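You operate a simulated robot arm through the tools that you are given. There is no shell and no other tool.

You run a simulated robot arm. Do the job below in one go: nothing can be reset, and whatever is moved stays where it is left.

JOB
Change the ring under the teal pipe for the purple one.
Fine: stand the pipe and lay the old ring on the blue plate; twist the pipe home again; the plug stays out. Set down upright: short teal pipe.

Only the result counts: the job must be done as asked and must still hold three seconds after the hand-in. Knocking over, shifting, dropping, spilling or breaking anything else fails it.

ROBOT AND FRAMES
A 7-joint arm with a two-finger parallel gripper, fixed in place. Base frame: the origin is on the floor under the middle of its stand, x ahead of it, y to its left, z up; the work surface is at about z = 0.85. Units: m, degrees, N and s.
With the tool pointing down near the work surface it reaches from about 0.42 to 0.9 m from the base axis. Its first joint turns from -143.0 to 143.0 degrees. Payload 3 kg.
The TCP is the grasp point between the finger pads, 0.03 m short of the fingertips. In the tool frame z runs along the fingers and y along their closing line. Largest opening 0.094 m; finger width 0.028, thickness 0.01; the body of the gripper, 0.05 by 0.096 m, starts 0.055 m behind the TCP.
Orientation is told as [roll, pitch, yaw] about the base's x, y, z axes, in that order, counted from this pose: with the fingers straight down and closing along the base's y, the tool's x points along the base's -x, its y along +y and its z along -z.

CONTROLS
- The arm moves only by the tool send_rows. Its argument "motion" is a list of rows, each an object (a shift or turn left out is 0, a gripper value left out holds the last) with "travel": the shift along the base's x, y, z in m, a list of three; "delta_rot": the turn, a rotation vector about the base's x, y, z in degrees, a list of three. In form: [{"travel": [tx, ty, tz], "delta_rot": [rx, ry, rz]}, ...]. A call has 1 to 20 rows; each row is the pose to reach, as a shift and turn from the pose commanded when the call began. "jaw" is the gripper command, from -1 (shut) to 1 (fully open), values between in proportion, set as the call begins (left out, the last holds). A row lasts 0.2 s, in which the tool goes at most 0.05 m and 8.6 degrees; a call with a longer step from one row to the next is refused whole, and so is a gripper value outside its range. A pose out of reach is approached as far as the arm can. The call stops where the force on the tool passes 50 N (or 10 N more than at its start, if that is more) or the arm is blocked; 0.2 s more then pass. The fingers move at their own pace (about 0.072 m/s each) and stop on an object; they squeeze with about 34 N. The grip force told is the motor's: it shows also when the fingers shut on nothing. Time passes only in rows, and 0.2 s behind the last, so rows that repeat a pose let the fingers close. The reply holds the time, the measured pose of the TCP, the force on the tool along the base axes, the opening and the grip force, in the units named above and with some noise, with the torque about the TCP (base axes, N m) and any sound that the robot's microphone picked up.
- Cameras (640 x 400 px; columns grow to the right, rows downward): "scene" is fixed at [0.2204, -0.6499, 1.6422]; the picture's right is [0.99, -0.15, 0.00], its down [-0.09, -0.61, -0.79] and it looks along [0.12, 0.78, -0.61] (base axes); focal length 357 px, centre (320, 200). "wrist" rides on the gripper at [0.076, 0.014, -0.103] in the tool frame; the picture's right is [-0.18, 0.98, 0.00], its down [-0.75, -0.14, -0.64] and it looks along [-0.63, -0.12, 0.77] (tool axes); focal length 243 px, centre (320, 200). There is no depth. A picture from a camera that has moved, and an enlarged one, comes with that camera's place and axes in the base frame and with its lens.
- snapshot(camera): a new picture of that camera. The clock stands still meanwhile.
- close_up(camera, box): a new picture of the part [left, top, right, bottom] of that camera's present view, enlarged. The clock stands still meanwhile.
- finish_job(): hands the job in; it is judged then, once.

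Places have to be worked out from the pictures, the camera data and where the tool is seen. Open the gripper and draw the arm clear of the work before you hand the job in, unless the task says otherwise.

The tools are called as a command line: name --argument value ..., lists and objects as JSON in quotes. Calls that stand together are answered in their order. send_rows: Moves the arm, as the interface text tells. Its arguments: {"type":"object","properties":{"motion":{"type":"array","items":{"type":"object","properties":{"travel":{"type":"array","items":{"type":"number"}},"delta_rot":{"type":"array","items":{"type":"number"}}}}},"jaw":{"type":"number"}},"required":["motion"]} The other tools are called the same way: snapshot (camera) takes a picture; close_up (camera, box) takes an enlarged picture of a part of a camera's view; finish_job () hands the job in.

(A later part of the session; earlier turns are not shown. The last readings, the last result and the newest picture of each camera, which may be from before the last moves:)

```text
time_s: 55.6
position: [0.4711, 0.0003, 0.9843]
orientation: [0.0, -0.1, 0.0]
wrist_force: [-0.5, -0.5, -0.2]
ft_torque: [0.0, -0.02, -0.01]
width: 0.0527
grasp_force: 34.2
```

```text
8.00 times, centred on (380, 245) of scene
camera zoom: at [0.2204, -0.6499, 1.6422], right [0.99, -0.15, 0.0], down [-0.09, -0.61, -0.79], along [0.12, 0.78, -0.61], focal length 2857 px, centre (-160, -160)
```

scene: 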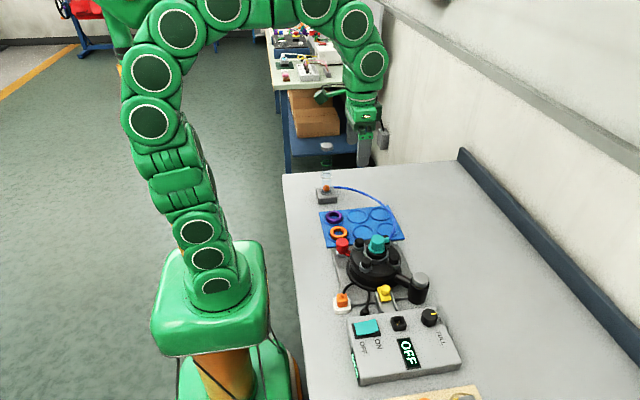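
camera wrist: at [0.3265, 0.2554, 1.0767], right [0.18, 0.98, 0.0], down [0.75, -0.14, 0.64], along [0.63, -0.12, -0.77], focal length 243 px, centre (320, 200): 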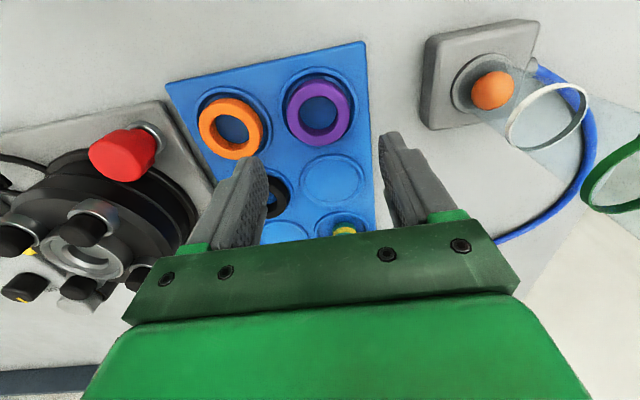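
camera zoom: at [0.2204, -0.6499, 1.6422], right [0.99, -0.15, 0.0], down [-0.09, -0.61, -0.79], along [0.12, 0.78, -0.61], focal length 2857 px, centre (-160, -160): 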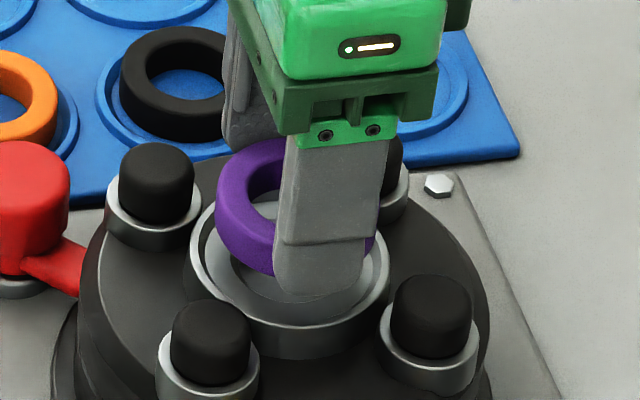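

Alignment matches the picture from when the black ring was lifted out. I lower 17 mm slowly into the seat.

send_rows --motion '[{"travel": [0, 0.0003, -0.004]}, {"travel": [0, 0.0003, -0.008]}, {"travel": [0, 0.0003, -0.011]}, {"travel": [0, 0.0003, -0.0135]}, {"travel": [0, 0.0003, -0.015]}, {"travel": [0, 0.0003, -0.016]}, {"travel": [0, 0.0003, -0.016]}]'

close_up --camera "wrist" --box '[200, 30, 440, 230]'

close_up --camera "scene" --box '[340, 220, 420, 270]'

```text
time_s: 57.2
position: [0.4741, 0.0009, 0.9674]
orientation: [0.0, -0.2, 0.1]
wrist_force: [0.1, 0.4, 0.1]
ft_torque: [0.0, -0.04, 0.01]
width: 0.0531
grasp_force: 34.3
```

```text
2.00 times, centred on (320, 130) of wrist
camera zoom: at [0.3953, 0.0149, 1.0709], right [0.18, 0.98, 0.0], down [0.75, -0.14, 0.64], along [0.63, -0.12, -0.77], focal length 485 px, centre (320, 340)
```

zoom: 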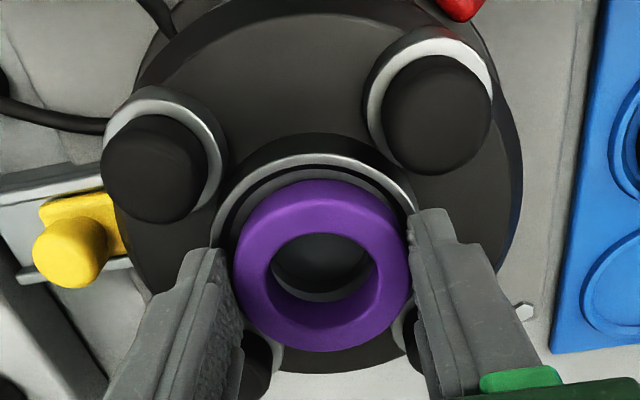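

```text
8.00 times, centred on (380, 245) of scene
camera zoom: at [0.2204, -0.6499, 1.6422], right [0.99, -0.15, 0.0], down [-0.09, -0.61, -0.79], along [0.12, 0.78, -0.61], focal length 2857 px, centre (-160, -160)
```

zoom: 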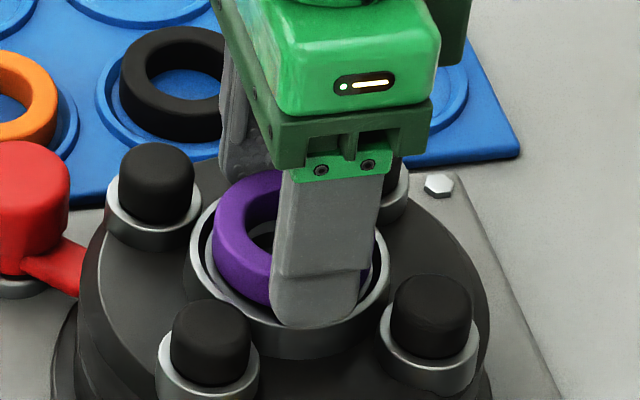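

No contact yet; another couple of millimetres remain. I go down 0.7 mm per row.

send_rows --motion '[{"travel": [0.0005, 0, -0.0007]}, {"travel": [0.0005, 0, -0.0014]}, {"travel": [0.0005, 0, -0.0021]}, {"travel": [0.0005, 0, -0.0021]}]'

```text
time_s: 58.0
position: [0.4725, 0.0008, 0.967]
orientation: [0.1, -0.2, 0.0]
wrist_force: [-9.5, 4.0, 13.2]
ft_torque: [0.0, 0.22, -0.06]
width: 0.0526
grasp_force: 33.6
stopped in row 3: the force on the tool passed its limit at 52 N (the readings are from after the stop); the commanded pose is now the measured one
```

Contact at z ≈ 0.967, which is where a seated ring is expected. I check closely before letting go.

close_up --camera "scene" --box '[350, 235, 406, 270]'

close_up --camera "wrist" --box '[200, 30, 440, 230]'

```text
11.43 times, centred on (378, 252) of scene
camera zoom: at [0.2204, -0.6499, 1.6422], right [0.99, -0.15, 0.0], down [-0.09, -0.61, -0.79], along [0.12, 0.78, -0.61], focal length 4081 px, centre (-343, -400)
```

zoom: 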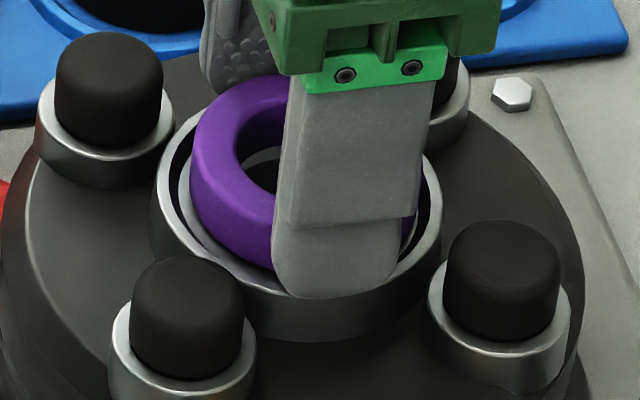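

```text
2.00 times, centred on (320, 130) of wrist
camera zoom: at [0.3954, 0.0147, 1.0699], right [0.18, 0.98, 0.0], down [0.75, -0.14, 0.64], along [0.63, -0.12, -0.76], focal length 485 px, centre (320, 340)
```

zoom: 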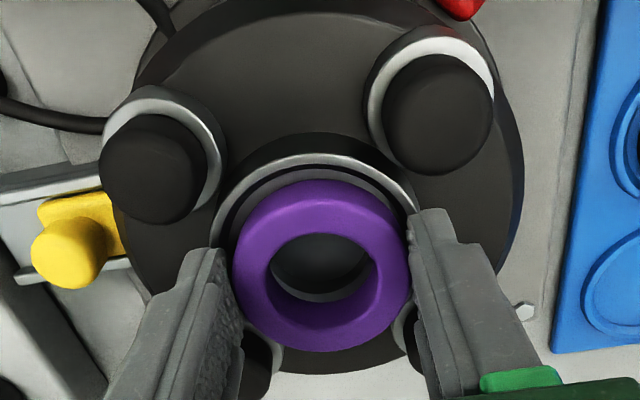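

The ring sits where the black one was. I open the jaws to 70 mm and rise a little, then compare with the first picture.

send_rows --motion '[{"travel": [0, 0, 0.0005]}, {"travel": [0, 0, 0.0005]}, {"travel": [0, 0, 0.0005]}]' --jaw 0.5

send_rows --motion '[{"travel": [0, 0, 0.01]}, {"travel": [0, 0, 0.03]}, {"travel": [0, 0, 0.06]}, {"travel": [0, 0, 0.1]}, {"travel": [0, 0, 0.122]}, {"travel": [0, 0, 0.122]}]' --jaw 0.5

close_up --camera "scene" --box '[350, 235, 406, 270]'

close_up --camera "wrist" --box '[220, 0, 420, 150]'

```text
time_s: 58.8
position: [0.4734, 0.0012, 0.9664]
orientation: [0.2, -0.1, -0.1]
wrist_force: [-0.6, -1.3, -1.1]
ft_torque: [0.01, 0.02, -0.01]
width: 0.0704
grasp_force: 0.1
```

```text
time_s: 60.2
position: [0.4739, 0.0007, 1.0895]
orientation: [0.1, -0.3, 0.0]
wrist_force: [0.1, -0.1, -0.5]
ft_torque: [0.01, 0.02, 0.03]
width: 0.0706
grasp_force: 0.1
```

```text
11.43 times, centred on (378, 252) of scene
camera zoom: at [0.2204, -0.6499, 1.6422], right [0.99, -0.15, 0.0], down [-0.09, -0.61, -0.79], along [0.12, 0.78, -0.61], focal length 4081 px, centre (-343, -400)
```

zoom: 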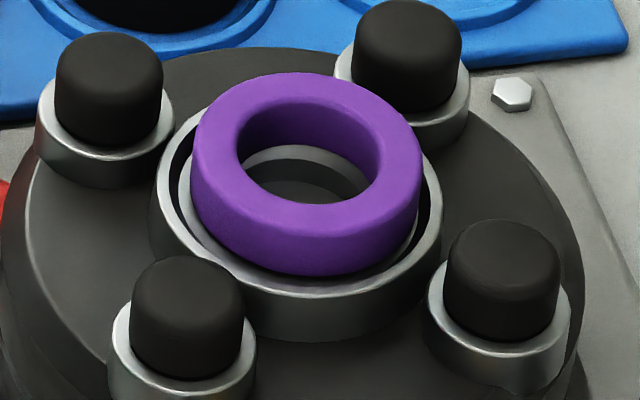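

```text
2.67 times, centred on (320, 75) of wrist
camera zoom: at [0.3961, 0.0142, 1.1919], right [0.18, 0.98, 0.0], down [0.75, -0.14, 0.64], along [0.63, -0.12, -0.76], focal length 647 px, centre (320, 533)
```

zoom: 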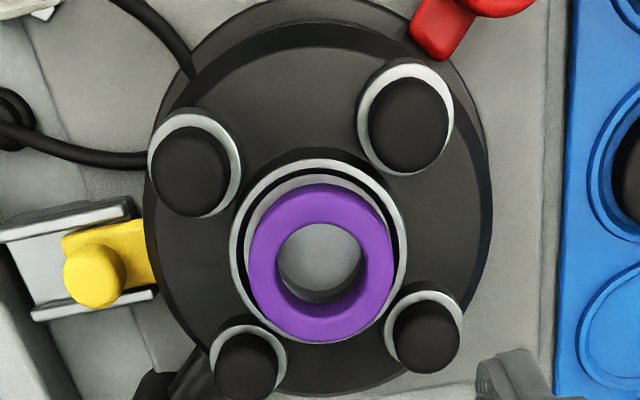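

The purple ring is in the seat, perhaps under 1 mm off centre. I zoom more to judge the gap all around.

close_up --camera "wrist" --box '[285, 50, 385, 140]'

close_up --camera "scene" --box '[360, 238, 392, 266]'

```text
4.44 times, centred on (335, 95) of wrist
camera zoom: at [0.3961, 0.0142, 1.1919], right [0.18, 0.98, 0.0], down [0.75, -0.14, 0.64], along [0.63, -0.12, -0.76], focal length 1078 px, centre (253, 667)
```

zoom: 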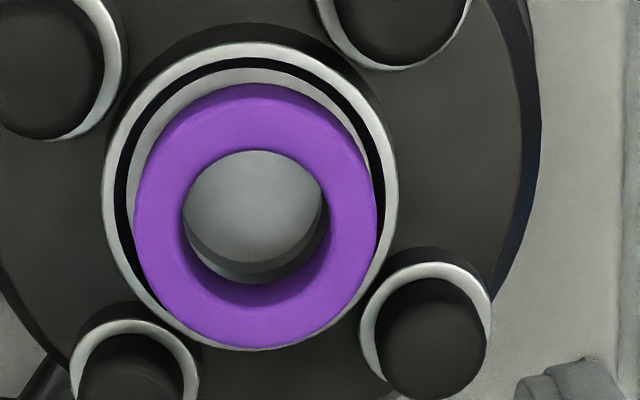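

```text
14.29 times, centred on (376, 252) of scene
camera zoom: at [0.2204, -0.6499, 1.6422], right [0.99, -0.15, 0.0], down [-0.09, -0.61, -0.79], along [0.12, 0.78, -0.61], focal length 5101 px, centre (-480, -543)
```

zoom: 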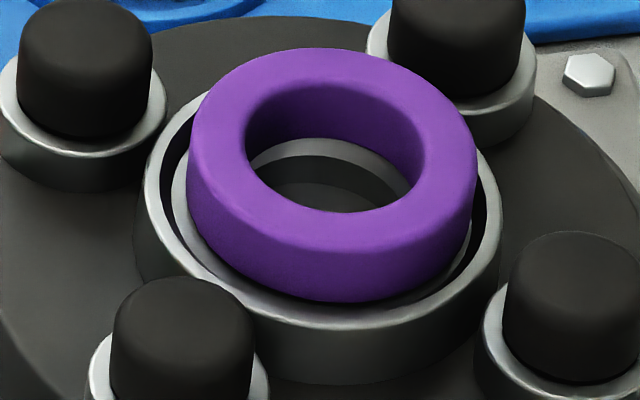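

The ring is about 1 mm off toward +x and +y compared with where the black one sat. I go back down, regrip it and shift it about 1 mm so the stub will pass cleanly.

send_rows --motion '[{"travel": [0, 0, -0.03]}, {"travel": [0, 0, -0.06]}, {"travel": [0, 0, -0.09]}, {"travel": [0, 0, -0.11]}, {"travel": [0, 0, -0.117]}, {"travel": [0, 0, -0.1205]}, {"travel": [0, 0, -0.1205]}]' --jaw 0.5

send_rows --motion '[{"travel": [0, 0, 0]}, {"travel": [0, 0, 0]}, {"travel": [0, 0, 0]}]' --jaw -1

close_up --camera "wrist" --box '[200, 30, 440, 230]'

```text
time_s: 61.8
position: [0.4741, 0.0001, 0.9709]
orientation: [0.1, -0.2, 0.1]
wrist_force: [-0.7, -0.1, -0.4]
ft_torque: [0.01, -0.04, 0.03]
width: 0.0705
grasp_force: 0.0
```

```text
time_s: 62.6
position: [0.4729, 0.0007, 0.9706]
orientation: [0.1, -0.2, 0.0]
wrist_force: [-0.1, 0.2, 0.4]
ft_torque: [0.02, 0.0, 0.0]
width: 0.0527
grasp_force: 34.2
```

```text
2.00 times, centred on (320, 130) of wrist
camera zoom: at [0.3959, 0.0141, 1.0726], right [0.18, 0.98, 0.0], down [0.75, -0.14, 0.64], along [0.63, -0.12, -0.76], focal length 485 px, centre (320, 340)
```

zoom: 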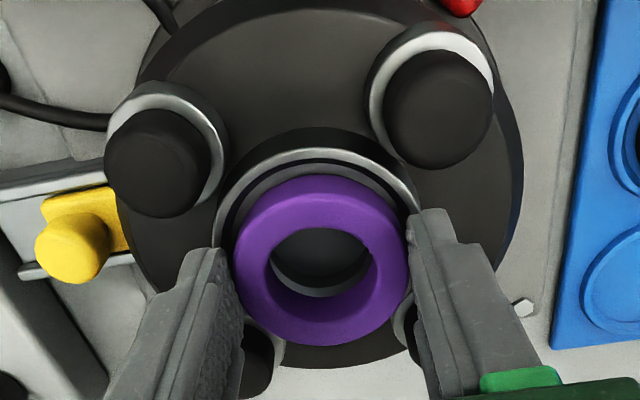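

The grip centred it in y. I slide it 1.3 mm toward -x and release.

send_rows --motion '[{"travel": [-0.0007, 0, 0]}, {"travel": [-0.0013, 0, 0]}, {"travel": [-0.0013, 0, 0]}]'

send_rows --motion '[{"travel": [0, 0, 0]}, {"travel": [0, 0, 0]}, {"travel": [0, 0, 0.01]}, {"travel": [0, 0, 0.03]}, {"travel": [0, 0, 0.06]}, {"travel": [0, 0, 0.1]}, {"travel": [0, 0, 0.12]}, {"travel": [0, 0, 0.12]}]' --jaw 0.5

close_up --camera "wrist" --box '[285, 50, 385, 140]'

close_up --camera "scene" --box '[350, 235, 406, 270]'

```text
time_s: 63.4
position: [0.4725, -0.0004, 0.9701]
orientation: [0.2, -0.4, -0.1]
wrist_force: [7.1, 2.0, 9.9]
ft_torque: [0.02, -0.2, -0.02]
width: 0.0528
grasp_force: 33.8
```

```text
time_s: 65.2
position: [0.4717, 0.0016, 1.0873]
orientation: [0.2, -0.2, 0.0]
wrist_force: [0.2, 0.1, -0.5]
ft_torque: [0.0, 0.01, -0.04]
width: 0.0703
grasp_force: 0.0
```

```text
4.44 times, centred on (335, 95) of wrist
camera zoom: at [0.3936, 0.0146, 1.1904], right [0.18, 0.98, 0.0], down [0.75, -0.14, 0.64], along [0.63, -0.12, -0.76], focal length 1078 px, centre (253, 667)
```

zoom: 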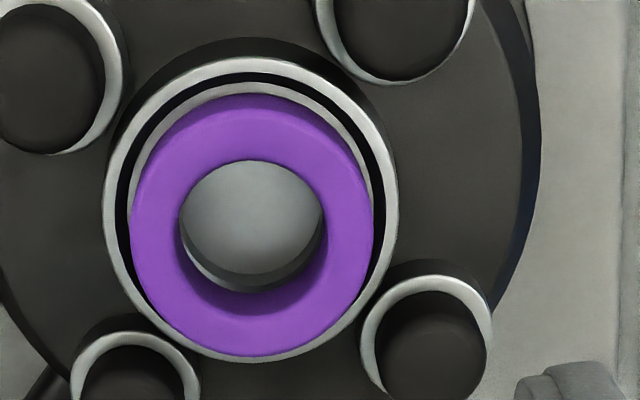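

```text
11.43 times, centred on (378, 252) of scene
camera zoom: at [0.2204, -0.6499, 1.6422], right [0.99, -0.15, 0.0], down [-0.09, -0.61, -0.79], along [0.12, 0.78, -0.61], focal length 4081 px, centre (-343, -400)
```

zoom: 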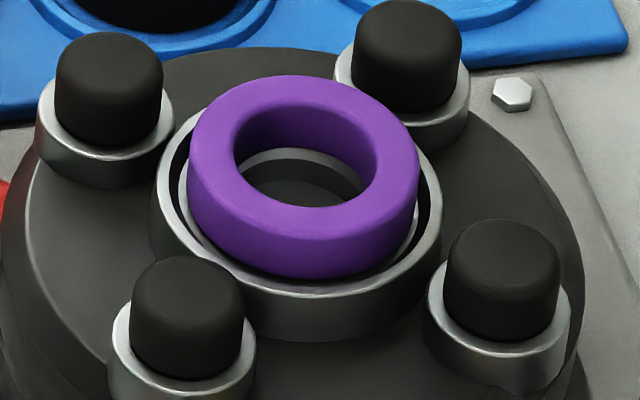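

The purple ring now matches the black ring's original place within half a millimetre. Next I fetch the pipe: I move above it at (0.559, 0.242) with the yaw back at 46°.

send_rows --motion '[{"travel": [0.0, 0.0, 0.03], "delta_rot": [0, 0, 2]}, {"travel": [0.0125, 0.035, 0.03], "delta_rot": [0, 0, 9]}, {"travel": [0.025, 0.07, 0.03], "delta_rot": [0, 0, 16]}, {"travel": [0.0375, 0.105, 0.03], "delta_rot": [0, 0, 23]}, {"travel": [0.05, 0.14, 0.03], "delta_rot": [0, 0, 30]}, {"travel": [0.0625, 0.175, 0.03], "delta_rot": [0, 0, 37]}, {"travel": [0.075, 0.21, 0.03], "delta_rot": [0, 0, 44]}, {"travel": [0.0885, 0.242, 0.03], "delta_rot": [-0.1, 0.2, 46]}, {"travel": [0.0885, 0.242, 0.01], "delta_rot": [-0.1, 0.2, 46]}, {"travel": [0.0885, 0.242, -0.027], "delta_rot": [-0.1, 0.2, 46]}, {"travel": [0.0885, 0.242, -0.027], "delta_rot": [-0.1, 0.2, 46]}]' --jaw 0.5

snapshot --camera "wrist"

close_up --camera "wrist" --box '[240, 60, 400, 180]'

close_up --camera "scene" --box '[310, 120, 470, 240]'

```text
time_s: 67.6
position: [0.5615, 0.2459, 1.0615]
orientation: [0.1, -0.1, 46.0]
wrist_force: [-0.3, -0.2, -0.1]
ft_torque: [0.0, -0.01, 0.02]
width: 0.0704
grasp_force: 0.0
```

```text
taken
camera wrist: at [0.4969, 0.1991, 1.1645], right [-0.58, 0.82, 0.0], down [0.63, 0.44, 0.64], along [0.52, 0.37, -0.77], focal length 243 px, centre (320, 200)
```

wrist: 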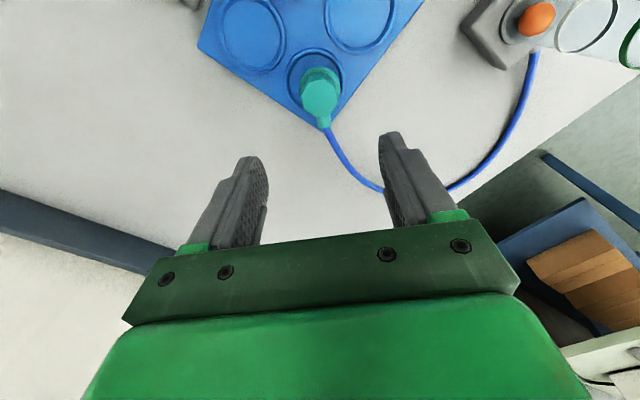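

```text
3.33 times, centred on (320, 120) of wrist
camera zoom: at [0.4969, 0.1991, 1.1645], right [-0.58, 0.82, 0.0], down [0.63, 0.44, 0.64], along [0.52, 0.37, -0.77], focal length 809 px, centre (320, 467)
```

zoom: 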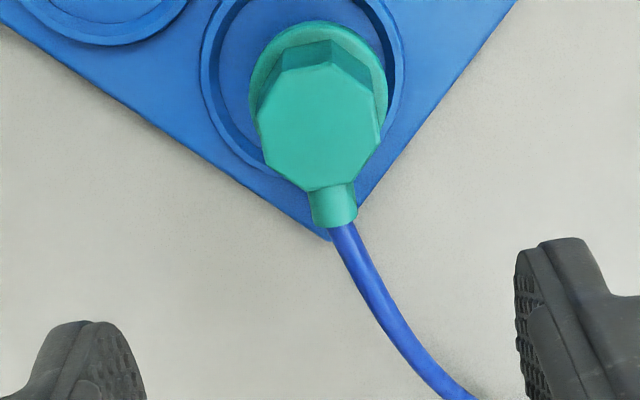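

```text
3.33 times, centred on (390, 180) of scene
camera zoom: at [0.2204, -0.6499, 1.6422], right [0.99, -0.15, 0.0], down [-0.09, -0.61, -0.79], along [0.12, 0.78, -0.61], focal length 1190 px, centre (87, 267)
```

zoom: 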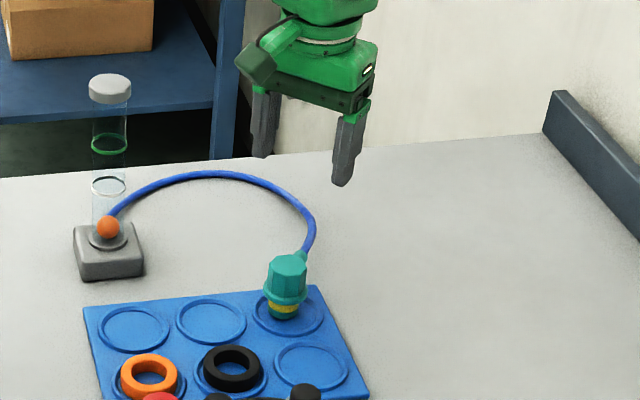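

The pipe is about 2 mm off in x and y from the TCP; I correct and descend to the same grasp height as before (z ≈ 0.930).

send_rows --motion '[{"travel": [-0.002, -0.002, -0.02]}, {"travel": [-0.002, -0.002, -0.05]}, {"travel": [-0.002, -0.002, -0.08]}, {"travel": [-0.002, -0.002, -0.105]}, {"travel": [-0.002, -0.002, -0.122]}, {"travel": [-0.002, -0.002, -0.1315]}, {"travel": [-0.002, -0.002, -0.1315]}]' --jaw 0.5

close_up --camera "wrist" --box '[240, 90, 400, 240]'

close_up --camera "scene" --box '[350, 185, 414, 225]'

```text
time_s: 69.2
position: [0.5592, 0.2428, 0.9307]
orientation: [-0.1, 0.0, 46.0]
wrist_force: [0.8, -0.2, 0.5]
ft_torque: [0.01, 0.03, 0.0]
width: 0.0707
grasp_force: 0.1
```

```text
2.67 times, centred on (320, 165) of wrist
camera zoom: at [0.4946, 0.196, 1.0338], right [-0.58, 0.82, 0.0], down [0.63, 0.44, 0.64], along [0.52, 0.37, -0.77], focal length 647 px, centre (320, 293)
```

zoom: 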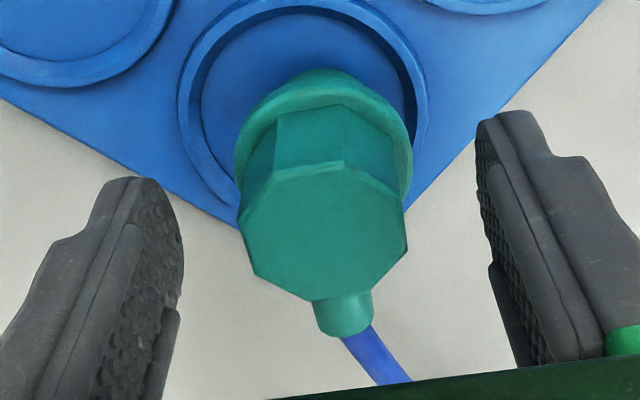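

```text
10.00 times, centred on (382, 205) of scene
camera zoom: at [0.2204, -0.6499, 1.6422], right [0.99, -0.15, 0.0], down [-0.09, -0.61, -0.79], along [0.12, 0.78, -0.61], focal length 3571 px, centre (-300, 150)
```

zoom: 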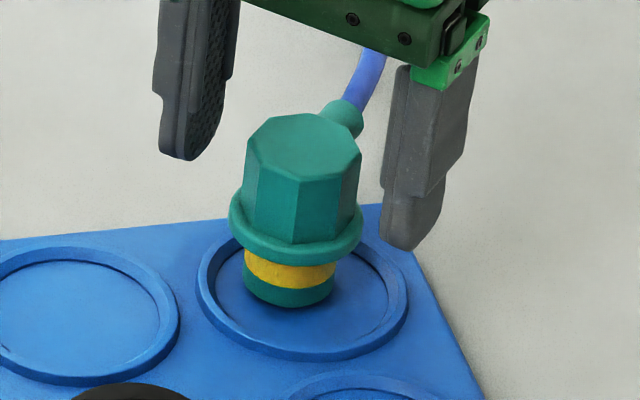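

The view matches the earlier grasp. I close on the flats.

send_rows --motion '[{"travel": [0, 0, -0.001]}, {"travel": [0, 0, -0.001]}, {"travel": [0, 0, -0.001]}, {"travel": [0, 0, -0.001]}, {"travel": [0, 0, -0.001]}]' --jaw -1

close_up --camera "wrist" --box '[240, 90, 400, 240]'

```text
time_s: 70.4
position: [0.5585, 0.2404, 0.9302]
orientation: [0.1, 0.0, 46.0]
wrist_force: [0.3, 0.8, 1.9]
ft_torque: [0.04, -0.03, -0.02]
width: 0.034
grasp_force: 33.9
```

```text
2.67 times, centred on (320, 165) of wrist
camera zoom: at [0.4946, 0.1959, 1.0329], right [-0.58, 0.82, 0.0], down [0.63, 0.44, 0.64], along [0.52, 0.37, -0.77], focal length 647 px, centre (320, 293)
```

zoom: 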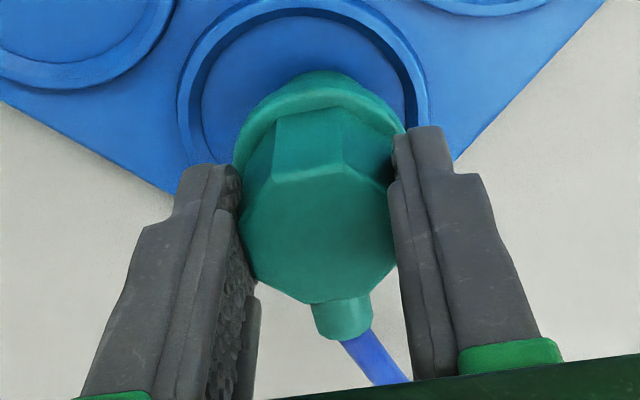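

The pipe is held as before. I lift it 0.17 m, carry it back over the machine at the same 46° angle and stop just above the purple ring.

send_rows --motion '[{"travel": [0, 0, 0.02]}, {"travel": [0, 0, 0.06]}, {"travel": [0, 0, 0.1]}, {"travel": [0, 0, 0.14]}, {"travel": [0, 0, 0.17]}, {"travel": [-0.014, -0.04, 0.17]}, {"travel": [-0.028, -0.08, 0.17]}, {"travel": [-0.042, -0.12, 0.17]}, {"travel": [-0.056, -0.16, 0.17]}, {"travel": [-0.07, -0.2, 0.17]}, {"travel": [-0.0863, -0.242, 0.17]}, {"travel": [-0.0863, -0.242, 0.15]}, {"travel": [-0.0863, -0.242, 0.125]}, {"travel": [-0.0863, -0.242, 0.11]}, {"travel": [-0.0863, -0.242, 0.106]}, {"travel": [-0.0863, -0.242, 0.106]}]'

close_up --camera "wrist" --box '[220, 30, 420, 200]'

close_up --camera "scene" --box '[340, 210, 420, 260]'

```text
time_s: 73.8
position: [0.4738, -0.0013, 1.0356]
orientation: [0.1, 0.0, 45.9]
wrist_force: [0.0, -0.2, -0.6]
ft_torque: [-0.01, 0.02, -0.01]
width: 0.034
grasp_force: 34.3
```

```text
2.35 times, centred on (320, 115) of wrist
camera zoom: at [0.4091, -0.0471, 1.1381], right [-0.58, 0.82, 0.0], down [0.63, 0.44, 0.64], along [0.52, 0.37, -0.77], focal length 571 px, centre (320, 400)
```

zoom: 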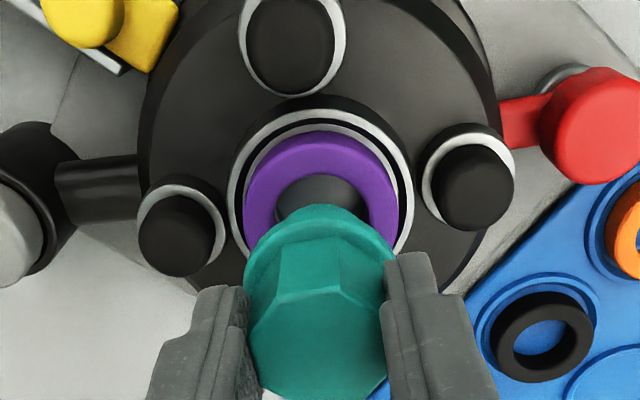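

```text
8.00 times, centred on (380, 235) of scene
camera zoom: at [0.2204, -0.6499, 1.6422], right [0.99, -0.15, 0.0], down [-0.09, -0.61, -0.79], along [0.12, 0.78, -0.61], focal length 2857 px, centre (-160, -80)
```

zoom: 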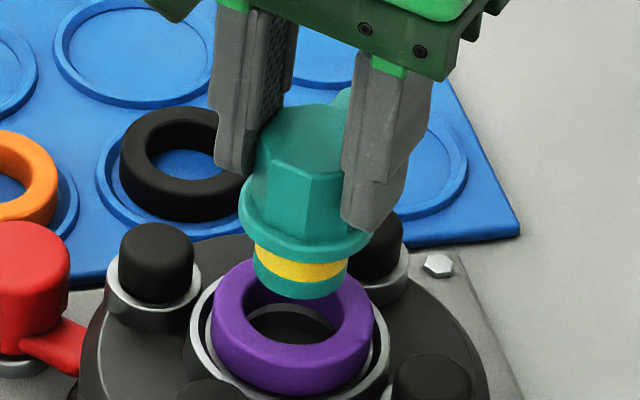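

The stub hangs right over the ring hole. I correct by under 1 mm and lower it into the ring slowly.

send_rows --motion '[{"travel": [-0.0007, 0.0009, 0]}, {"travel": [-0.0007, 0.0009, -0.004]}, {"travel": [-0.0007, 0.0009, -0.008]}, {"travel": [-0.0007, 0.0009, -0.011]}, {"travel": [-0.0007, 0.0009, -0.014]}, {"travel": [-0.0007, 0.0009, -0.017]}, {"travel": [-0.0007, 0.0009, -0.02]}, {"travel": [-0.0007, 0.0009, -0.02]}]'

close_up --camera "scene" --box '[340, 210, 420, 260]'

```text
time_s: 75.6
position: [0.472, -0.0006, 1.0161]
orientation: [0.1, 0.0, 46.0]
wrist_force: [1.2, -0.1, -1.0]
ft_torque: [-0.03, 0.0, -0.01]
width: 0.034
grasp_force: 33.6
```

```text
8.00 times, centred on (380, 235) of scene
camera zoom: at [0.2204, -0.6499, 1.6422], right [0.99, -0.15, 0.0], down [-0.09, -0.61, -0.79], along [0.12, 0.78, -0.61], focal length 2857 px, centre (-160, -80)
```

zoom: 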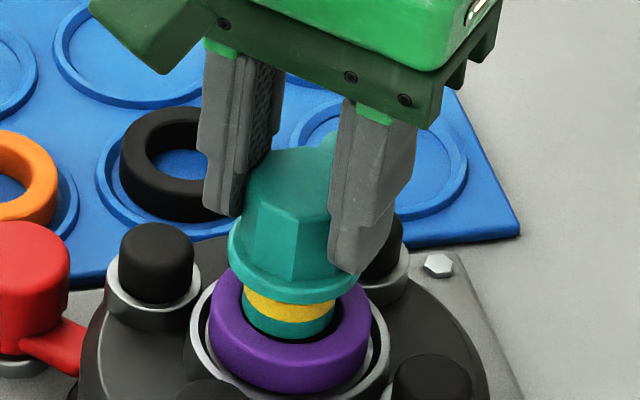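

The stub has entered the ring freely. I lower the remaining 18 mm in small steps.

send_rows --motion '[{"travel": [0, 0, -0.003]}, {"travel": [0, 0, -0.006]}, {"travel": [0, 0, -0.009]}, {"travel": [0, 0, -0.012]}, {"travel": [0, 0, -0.0145]}, {"travel": [0, 0, -0.0145]}]'

close_up --camera "scene" --box '[340, 210, 420, 260]'

close_up --camera "wrist" --box '[240, 90, 400, 240]'

```text
time_s: 77.0
position: [0.4704, -0.0008, 1.0006]
orientation: [0.1, -0.1, 46.0]
wrist_force: [0.9, -0.2, -0.2]
ft_torque: [-0.01, -0.02, -0.02]
width: 0.034
grasp_force: 33.6
```

```text
8.00 times, centred on (380, 235) of scene
camera zoom: at [0.2204, -0.6499, 1.6422], right [0.99, -0.15, 0.0], down [-0.09, -0.61, -0.79], along [0.12, 0.78, -0.61], focal length 2857 px, centre (-160, -80)
```

zoom: 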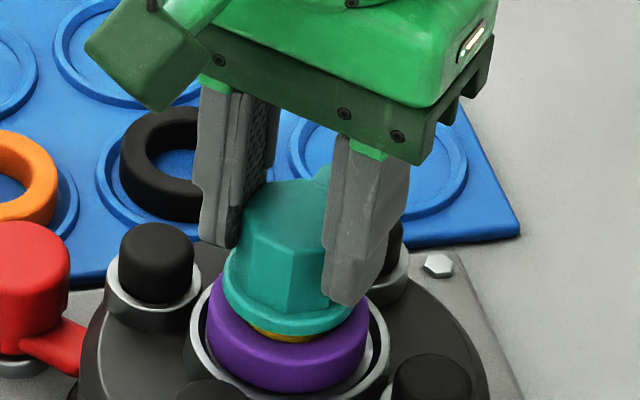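

```text
2.67 times, centred on (320, 165) of wrist
camera zoom: at [0.4069, -0.0458, 1.1038], right [-0.58, 0.82, 0.0], down [0.63, 0.44, 0.64], along [0.52, 0.37, -0.77], focal length 647 px, centre (320, 293)
```

zoom: 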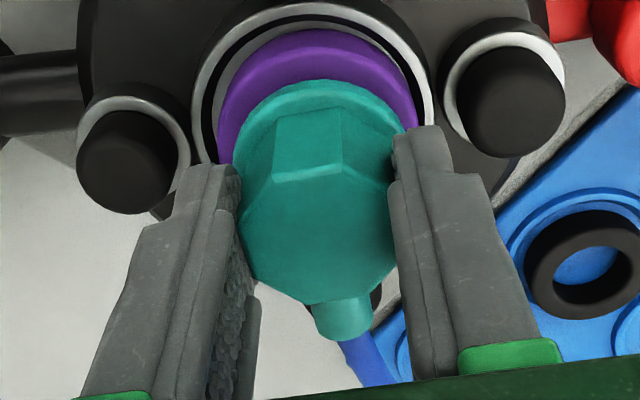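

The pipe is about 1.4 mm short in x versus its original position and 4 mm above home. I correct x and lower to contact.

send_rows --motion '[{"travel": [0.0008, 0, 0]}, {"travel": [0.0014, 0, -0.001]}, {"travel": [0.0014, 0, -0.002]}, {"travel": [0.0014, 0, -0.003]}, {"travel": [0.0014, 0, -0.004]}, {"travel": [0.0014, 0, -0.004]}]'

close_up --camera "scene" --box '[340, 210, 420, 260]'

close_up --camera "wrist" --box '[240, 90, 400, 240]'

```text
time_s: 78.4
position: [0.4737, -0.0, 0.9977]
orientation: [0.0, -0.1, 46.0]
wrist_force: [3.2, 2.7, 27.9]
ft_torque: [0.26, -0.29, -0.06]
width: 0.0339
grasp_force: 33.9
```

```text
8.00 times, centred on (380, 235) of scene
camera zoom: at [0.2204, -0.6499, 1.6422], right [0.99, -0.15, 0.0], down [-0.09, -0.61, -0.79], along [0.12, 0.78, -0.61], focal length 2857 px, centre (-160, -80)
```

zoom: 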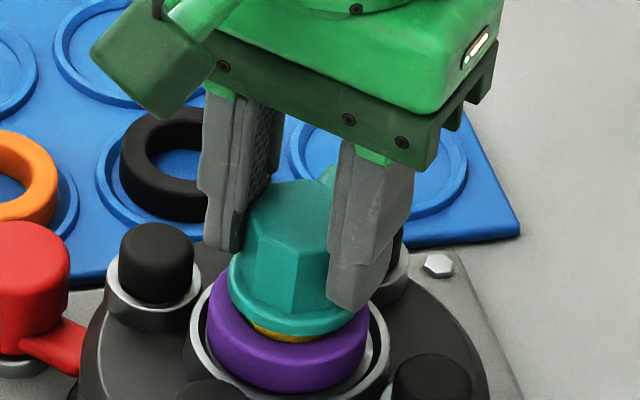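

```text
2.67 times, centred on (320, 165) of wrist
camera zoom: at [0.4087, -0.0455, 1.1008], right [-0.58, 0.82, 0.0], down [0.62, 0.44, 0.64], along [0.52, 0.37, -0.77], focal length 647 px, centre (320, 293)
```

zoom: 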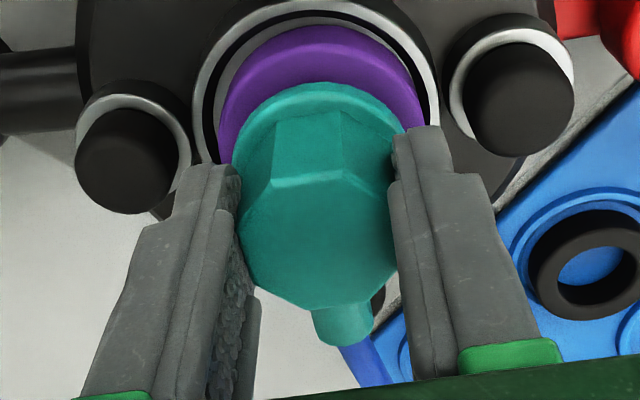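

Contact came about 4 mm early, with the reaction offset toward (+x, +y). Compared with the withdrawal pose, the pipe in hand sits about 1 mm too far in both. I back up 3 mm, shift -1 mm in x and y, and try again.

send_rows --motion '[{"travel": [0, 0, 0.002]}, {"travel": [-0.001, -0.0011, 0.003]}, {"travel": [-0.001, -0.0011, 0.003]}, {"travel": [-0.001, -0.0011, 0.001]}, {"travel": [-0.001, -0.0011, 0.0]}, {"travel": [-0.001, -0.0011, 0.0]}]'

close_up --camera "scene" --box '[354, 225, 402, 255]'

close_up --camera "wrist" --box '[240, 90, 400, 240]'

```text
time_s: 79.8
position: [0.4729, -0.0008, 0.9982]
orientation: [0.0, 0.0, 46.0]
wrist_force: [-5.2, 0.8, 29.0]
ft_torque: [0.21, 0.15, -0.02]
width: 0.0341
grasp_force: 33.7
```

```text
13.33 times, centred on (378, 240) of scene
camera zoom: at [0.2204, -0.6499, 1.6422], right [0.99, -0.15, 0.0], down [-0.09, -0.61, -0.79], along [0.12, 0.78, -0.61], focal length 4761 px, centre (-453, -333)
```

zoom: 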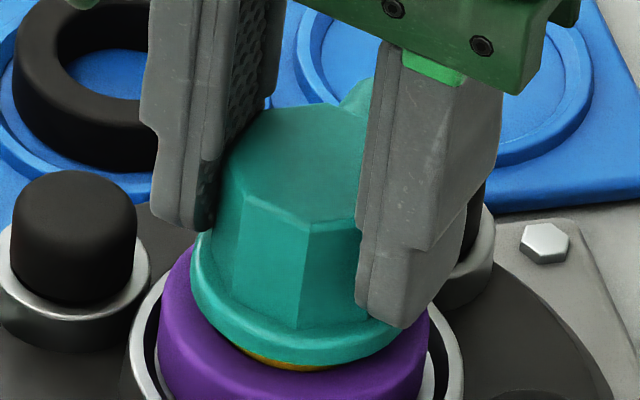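

```text
2.67 times, centred on (320, 165) of wrist
camera zoom: at [0.4081, -0.0468, 1.0999], right [-0.58, 0.82, 0.0], down [0.62, 0.44, 0.64], along [0.52, 0.37, -0.77], focal length 647 px, centre (320, 293)
```

zoom: 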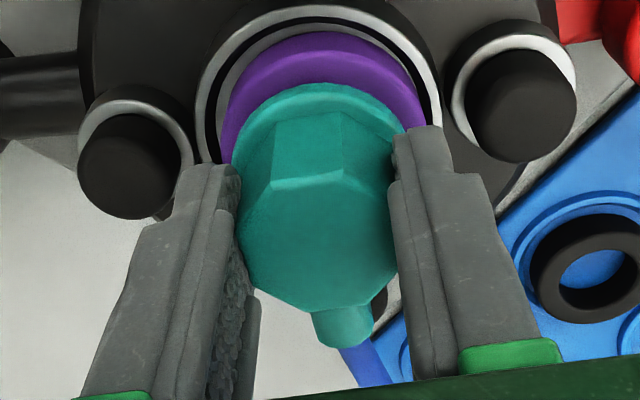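

The stub is inside the ring but stops about 4 mm above home, with the load fairly central, which suggests bayonet lugs not lined up with their slots. I ease the load and try turning a few degrees either way under light pressure.

send_rows --motion '[{"travel": [0.0005, 0.0005, 0.0015], "delta_rot": [0, 0, 0]}, {"travel": [0.0005, 0.0005, 0.0015], "delta_rot": [0, 0, 3]}, {"travel": [0.0005, 0.0005, 0.0015], "delta_rot": [0, 0, 6]}, {"travel": [0.0005, 0.0005, 0.001], "delta_rot": [0, 0, 6]}, {"travel": [0.0005, 0.0005, 0.0005], "delta_rot": [0, 0, 6]}, {"travel": [0.0005, 0.0005, 0.0], "delta_rot": [0, 0, 6]}]'

```text
time_s: 81.2
position: [0.4725, -0.0013, 0.996]
orientation: [-0.1, 0.0, 52.0]
wrist_force: [-3.1, -1.6, 11.6]
ft_torque: [-0.01, 0.05, 0.01]
width: 0.0338
grasp_force: 34.1
```

The upward force fell to 12 N at the same height. I press 1.5 mm further at 52° to see if it goes in.

send_rows --motion '[{"travel": [0, 0, -0.0008]}, {"travel": [0, 0, -0.0015]}, {"travel": [0, 0, -0.0015]}]'

close_up --camera "scene" --box '[354, 225, 402, 255]'

close_up --camera "wrist" --box '[240, 90, 400, 240]'

```text
time_s: 82.0
position: [0.4731, -0.0008, 0.9954]
orientation: [0.0, -0.1, 51.9]
wrist_force: [-1.9, 3.1, 27.0]
ft_torque: [0.34, 0.01, -0.03]
width: 0.0342
grasp_force: 33.5
```

```text
13.33 times, centred on (378, 240) of scene
camera zoom: at [0.2204, -0.6499, 1.6422], right [0.99, -0.15, 0.0], down [-0.09, -0.61, -0.79], along [0.12, 0.78, -0.61], focal length 4761 px, centre (-453, -333)
```

zoom: 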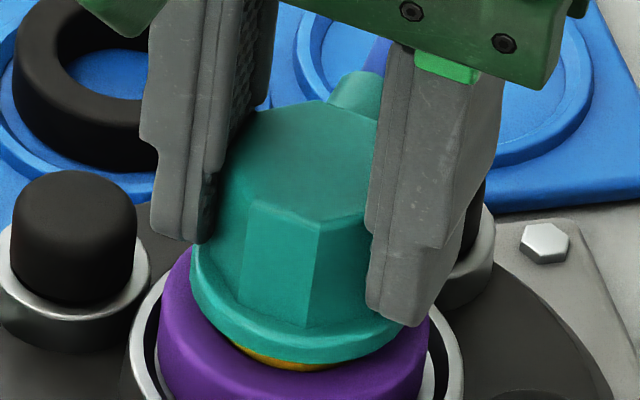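

```text
2.67 times, centred on (320, 165) of wrist
camera zoom: at [0.4135, -0.0527, 1.0982], right [-0.66, 0.75, 0.0], down [0.58, 0.51, 0.64], along [0.48, 0.42, -0.77], focal length 647 px, centre (320, 293)
```

zoom: 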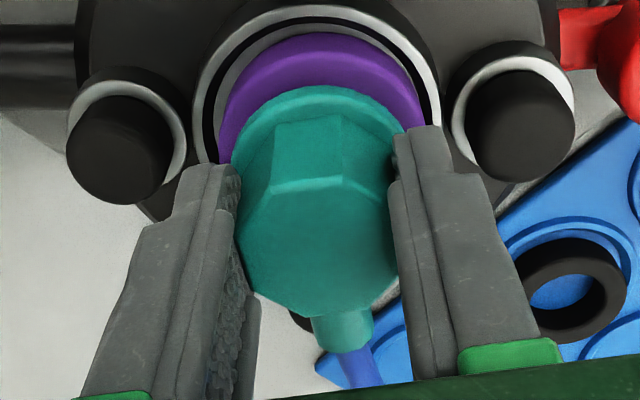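

The pipe still stops at the same height at 52°, so angle alone is not the cause. I lift it out 35 mm to inspect the ring and the bore.

send_rows --motion '[{"travel": [0, 0, 0.003], "delta_rot": [0, 0, -3]}, {"travel": [0, 0, 0.008], "delta_rot": [0, 0, -6]}, {"travel": [0, 0, 0.02], "delta_rot": [0, 0, -6]}, {"travel": [0, 0, 0.035], "delta_rot": [0, 0, -6]}, {"travel": [0, 0, 0.045], "delta_rot": [0, 0, -6]}, {"travel": [0, 0, 0.045], "delta_rot": [0, 0, -6]}]'

close_up --camera "scene" --box '[354, 222, 402, 262]'

close_up --camera "wrist" --box '[240, 30, 400, 180]'

```text
time_s: 83.4
position: [0.4736, 0.0012, 1.0408]
orientation: [0.2, -0.1, 46.0]
wrist_force: [0.0, -0.1, -1.1]
ft_torque: [-0.02, 0.0, -0.04]
width: 0.034
grasp_force: 34.0
```

```text
10.00 times, centred on (378, 242) of scene
camera zoom: at [0.2204, -0.6499, 1.6422], right [0.99, -0.15, 0.0], down [-0.09, -0.61, -0.79], along [0.12, 0.78, -0.61], focal length 3571 px, centre (-260, -220)
```

zoom: 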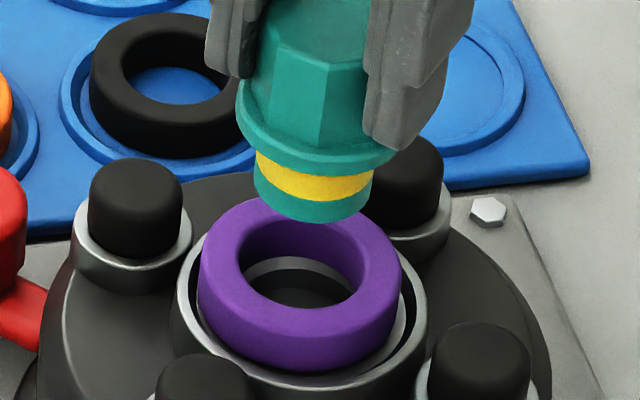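

```text
2.67 times, centred on (320, 105) of wrist
camera zoom: at [0.4085, -0.045, 1.1435], right [-0.58, 0.82, 0.0], down [0.63, 0.44, 0.64], along [0.52, 0.37, -0.77], focal length 647 px, centre (320, 453)
```

zoom: 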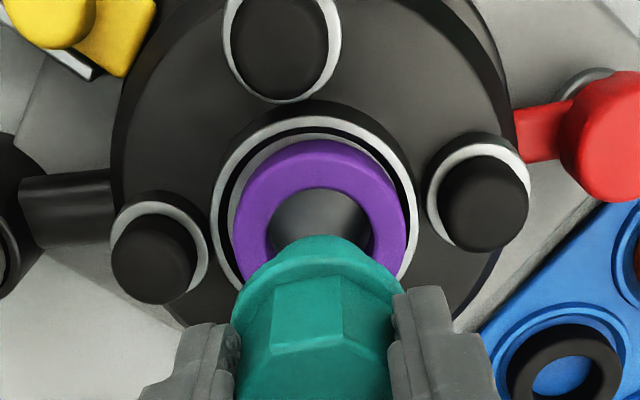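

The ring is only about 1 mm off, but the stub's lower end seems displaced away from the camera, so I suspect the pipe is tilted a few degrees in the pads. I raise it clear to measure its tilt.

send_rows --motion '[{"travel": [0, 0, 0.03]}, {"travel": [0, 0, 0.06]}, {"travel": [0, 0, 0.08]}, {"travel": [0, 0, 0.08]}]'

close_up --camera "scene" --box '[350, 180, 414, 220]'

close_up --camera "wrist" --box '[240, 90, 400, 240]'

close_up --camera "scene" --box '[350, 235, 406, 270]'

snapshot --camera "scene"

```text
time_s: 84.4
position: [0.4728, -0.0016, 1.1206]
orientation: [0.1, -0.1, 46.0]
wrist_force: [-0.9, 0.1, -1.8]
ft_torque: [0.0, -0.01, 0.0]
width: 0.034
grasp_force: 33.9
```

```text
10.00 times, centred on (382, 200) of scene
camera zoom: at [0.2204, -0.6499, 1.6422], right [0.99, -0.15, 0.0], down [-0.09, -0.61, -0.79], along [0.12, 0.78, -0.61], focal length 3571 px, centre (-300, 200)
```

zoom: 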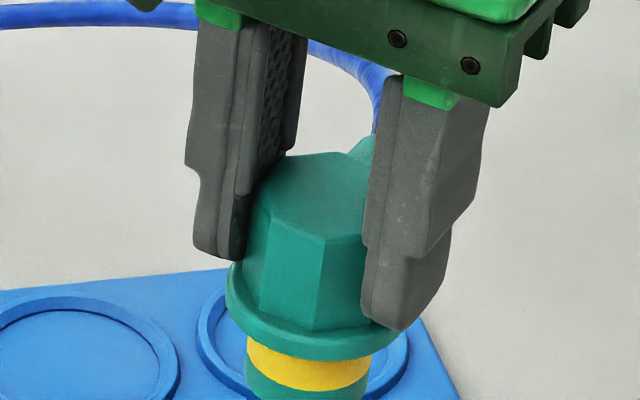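

```text
2.67 times, centred on (320, 165) of wrist
camera zoom: at [0.4086, -0.0465, 1.2237], right [-0.58, 0.82, 0.0], down [0.63, 0.44, 0.64], along [0.52, 0.37, -0.77], focal length 647 px, centre (320, 293)
```

zoom: 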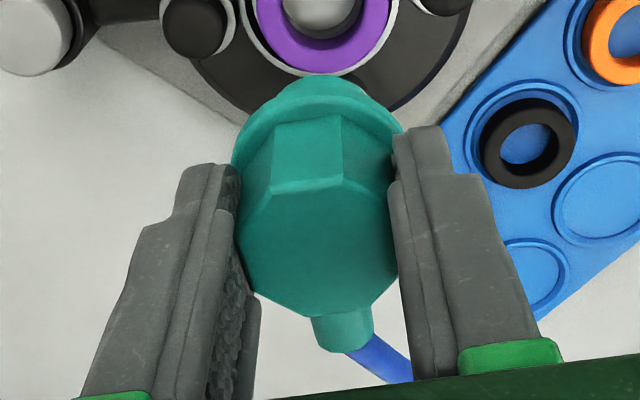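

```text
11.43 times, centred on (378, 252) of scene
camera zoom: at [0.2204, -0.6499, 1.6422], right [0.99, -0.15, 0.0], down [-0.09, -0.61, -0.79], along [0.12, 0.78, -0.61], focal length 4081 px, centre (-343, -400)
```

zoom: 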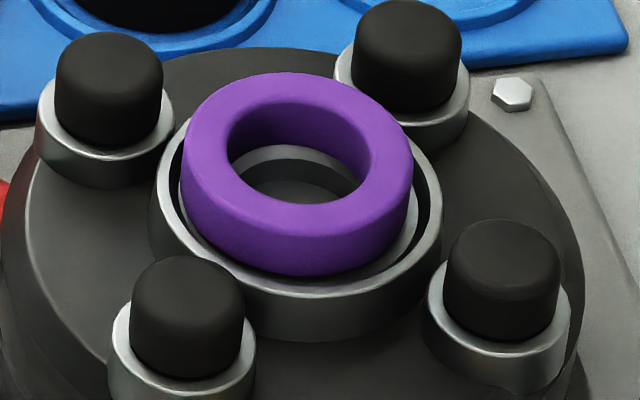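

```text
taken
```

scene: 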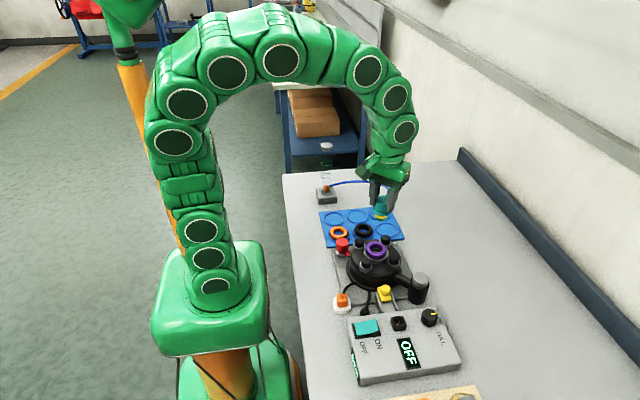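

The tilt looks small, so I want a clear view into the ring and bore. I shift the gripper 5 cm forward so the wrist camera looks straight down at them.

send_rows --motion '[{"travel": [0.02, 0.02, 0]}, {"travel": [0.04, 0.04, 0]}, {"travel": [0.04, 0.04, 0]}]'

close_up --camera "wrist" --box '[240, 0, 400, 110]'

close_up --camera "wrist" --box '[280, 0, 360, 60]'

close_up --camera "scene" --box '[358, 240, 394, 265]'

close_up --camera "scene" --box '[354, 175, 418, 215]'

```text
time_s: 85.2
position: [0.513, 0.0402, 1.1203]
orientation: [0.1, 0.0, 46.0]
wrist_force: [0.2, -0.6, 0.0]
ft_torque: [-0.02, 0.01, 0.0]
width: 0.034
grasp_force: 34.0
```

```text
3.64 times, centred on (320, 55) of wrist
camera zoom: at [0.4487, -0.0057, 1.2244], right [-0.58, 0.82, 0.0], down [0.63, 0.44, 0.64], along [0.52, 0.37, -0.77], focal length 882 px, centre (320, 727)
```

zoom: 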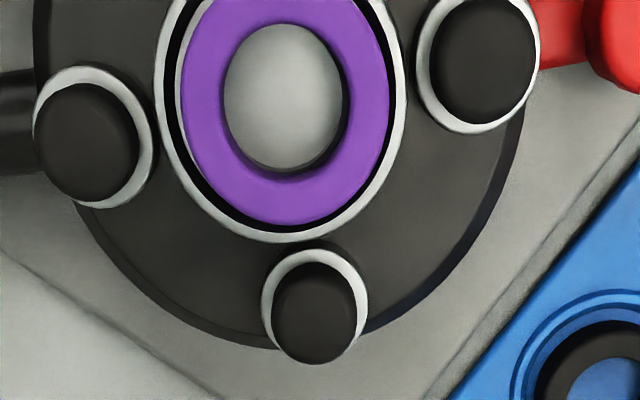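

```text
6.67 times, centred on (320, 30) of wrist
camera zoom: at [0.4487, -0.0057, 1.2244], right [-0.58, 0.82, 0.0], down [0.63, 0.44, 0.64], along [0.52, 0.37, -0.77], focal length 1618 px, centre (320, 1333)
```

zoom: 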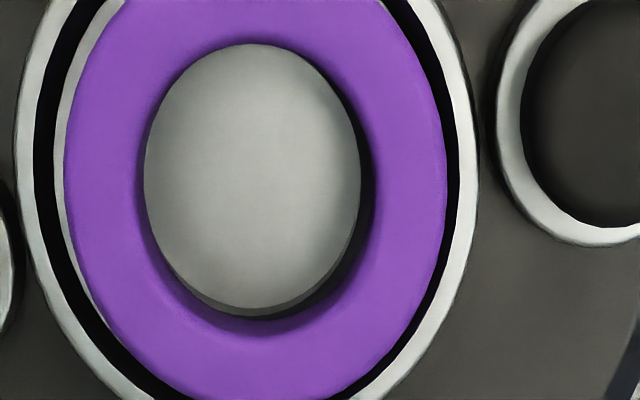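

```text
16.00 times, centred on (376, 252) of scene
camera zoom: at [0.2204, -0.6499, 1.6422], right [0.99, -0.15, 0.0], down [-0.09, -0.61, -0.79], along [0.12, 0.78, -0.61], focal length 5713 px, centre (-576, -640)
```

zoom: 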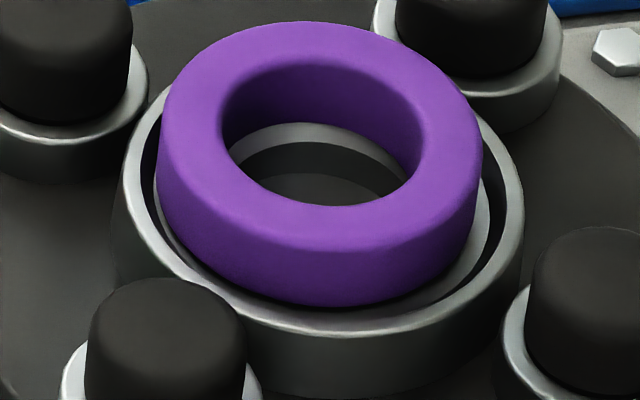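

```text
10.00 times, centred on (386, 195) of scene
camera zoom: at [0.2204, -0.6499, 1.6422], right [0.99, -0.15, 0.0], down [-0.09, -0.61, -0.79], along [0.12, 0.78, -0.61], focal length 3571 px, centre (-340, 250)
```

zoom: 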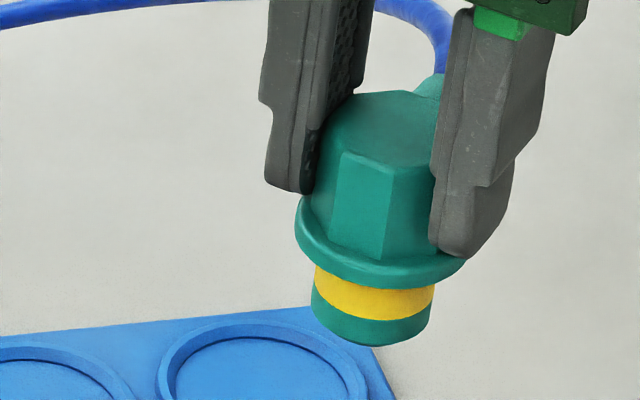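

The bore looks wide enough, so tilt of the stub is the remaining suspect. I zoom in strongly on the held pipe to measure it.

close_up --camera "scene" --box '[376, 192, 408, 212]'

close_up --camera "scene" --box '[372, 176, 412, 216]'

close_up --camera "wrist" --box '[270, 100, 370, 240]'

```text
16.00 times, centred on (392, 202) of scene
camera zoom: at [0.2204, -0.6499, 1.6422], right [0.99, -0.15, 0.0], down [-0.09, -0.61, -0.79], along [0.12, 0.78, -0.61], focal length 5713 px, centre (-832, 168)
```

zoom: 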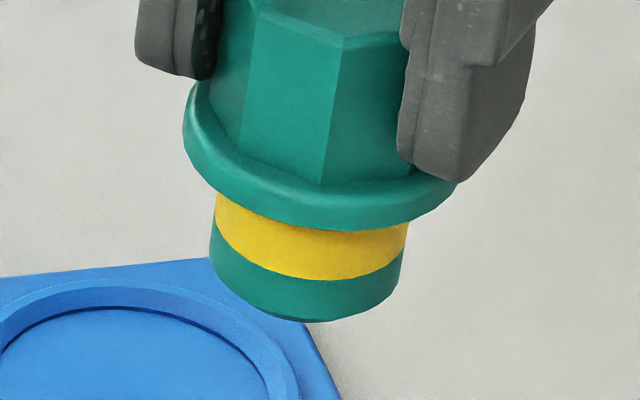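

```text
10.00 times, centred on (392, 196) of scene
camera zoom: at [0.2204, -0.6499, 1.6422], right [0.99, -0.15, 0.0], down [-0.09, -0.61, -0.79], along [0.12, 0.78, -0.61], focal length 3571 px, centre (-400, 240)
```

zoom: 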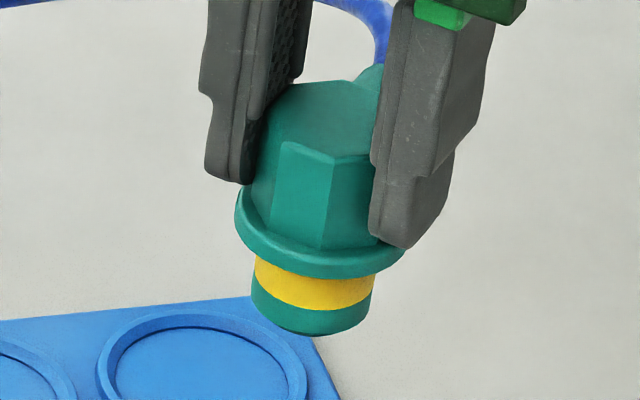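

```text
2.86 times, centred on (320, 170) of wrist
camera zoom: at [0.4487, -0.0057, 1.2244], right [-0.58, 0.82, 0.0], down [0.63, 0.44, 0.64], along [0.52, 0.37, -0.77], focal length 693 px, centre (320, 286)
```

zoom: 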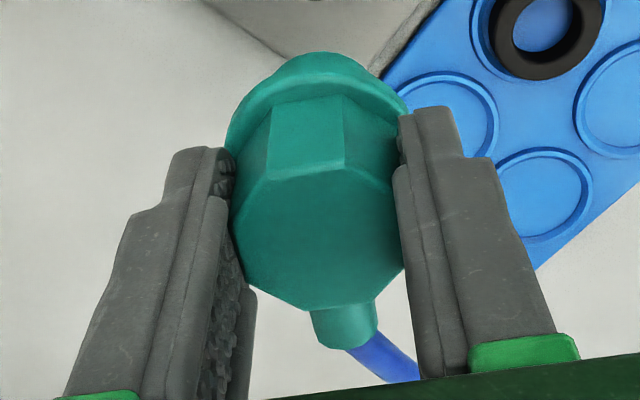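

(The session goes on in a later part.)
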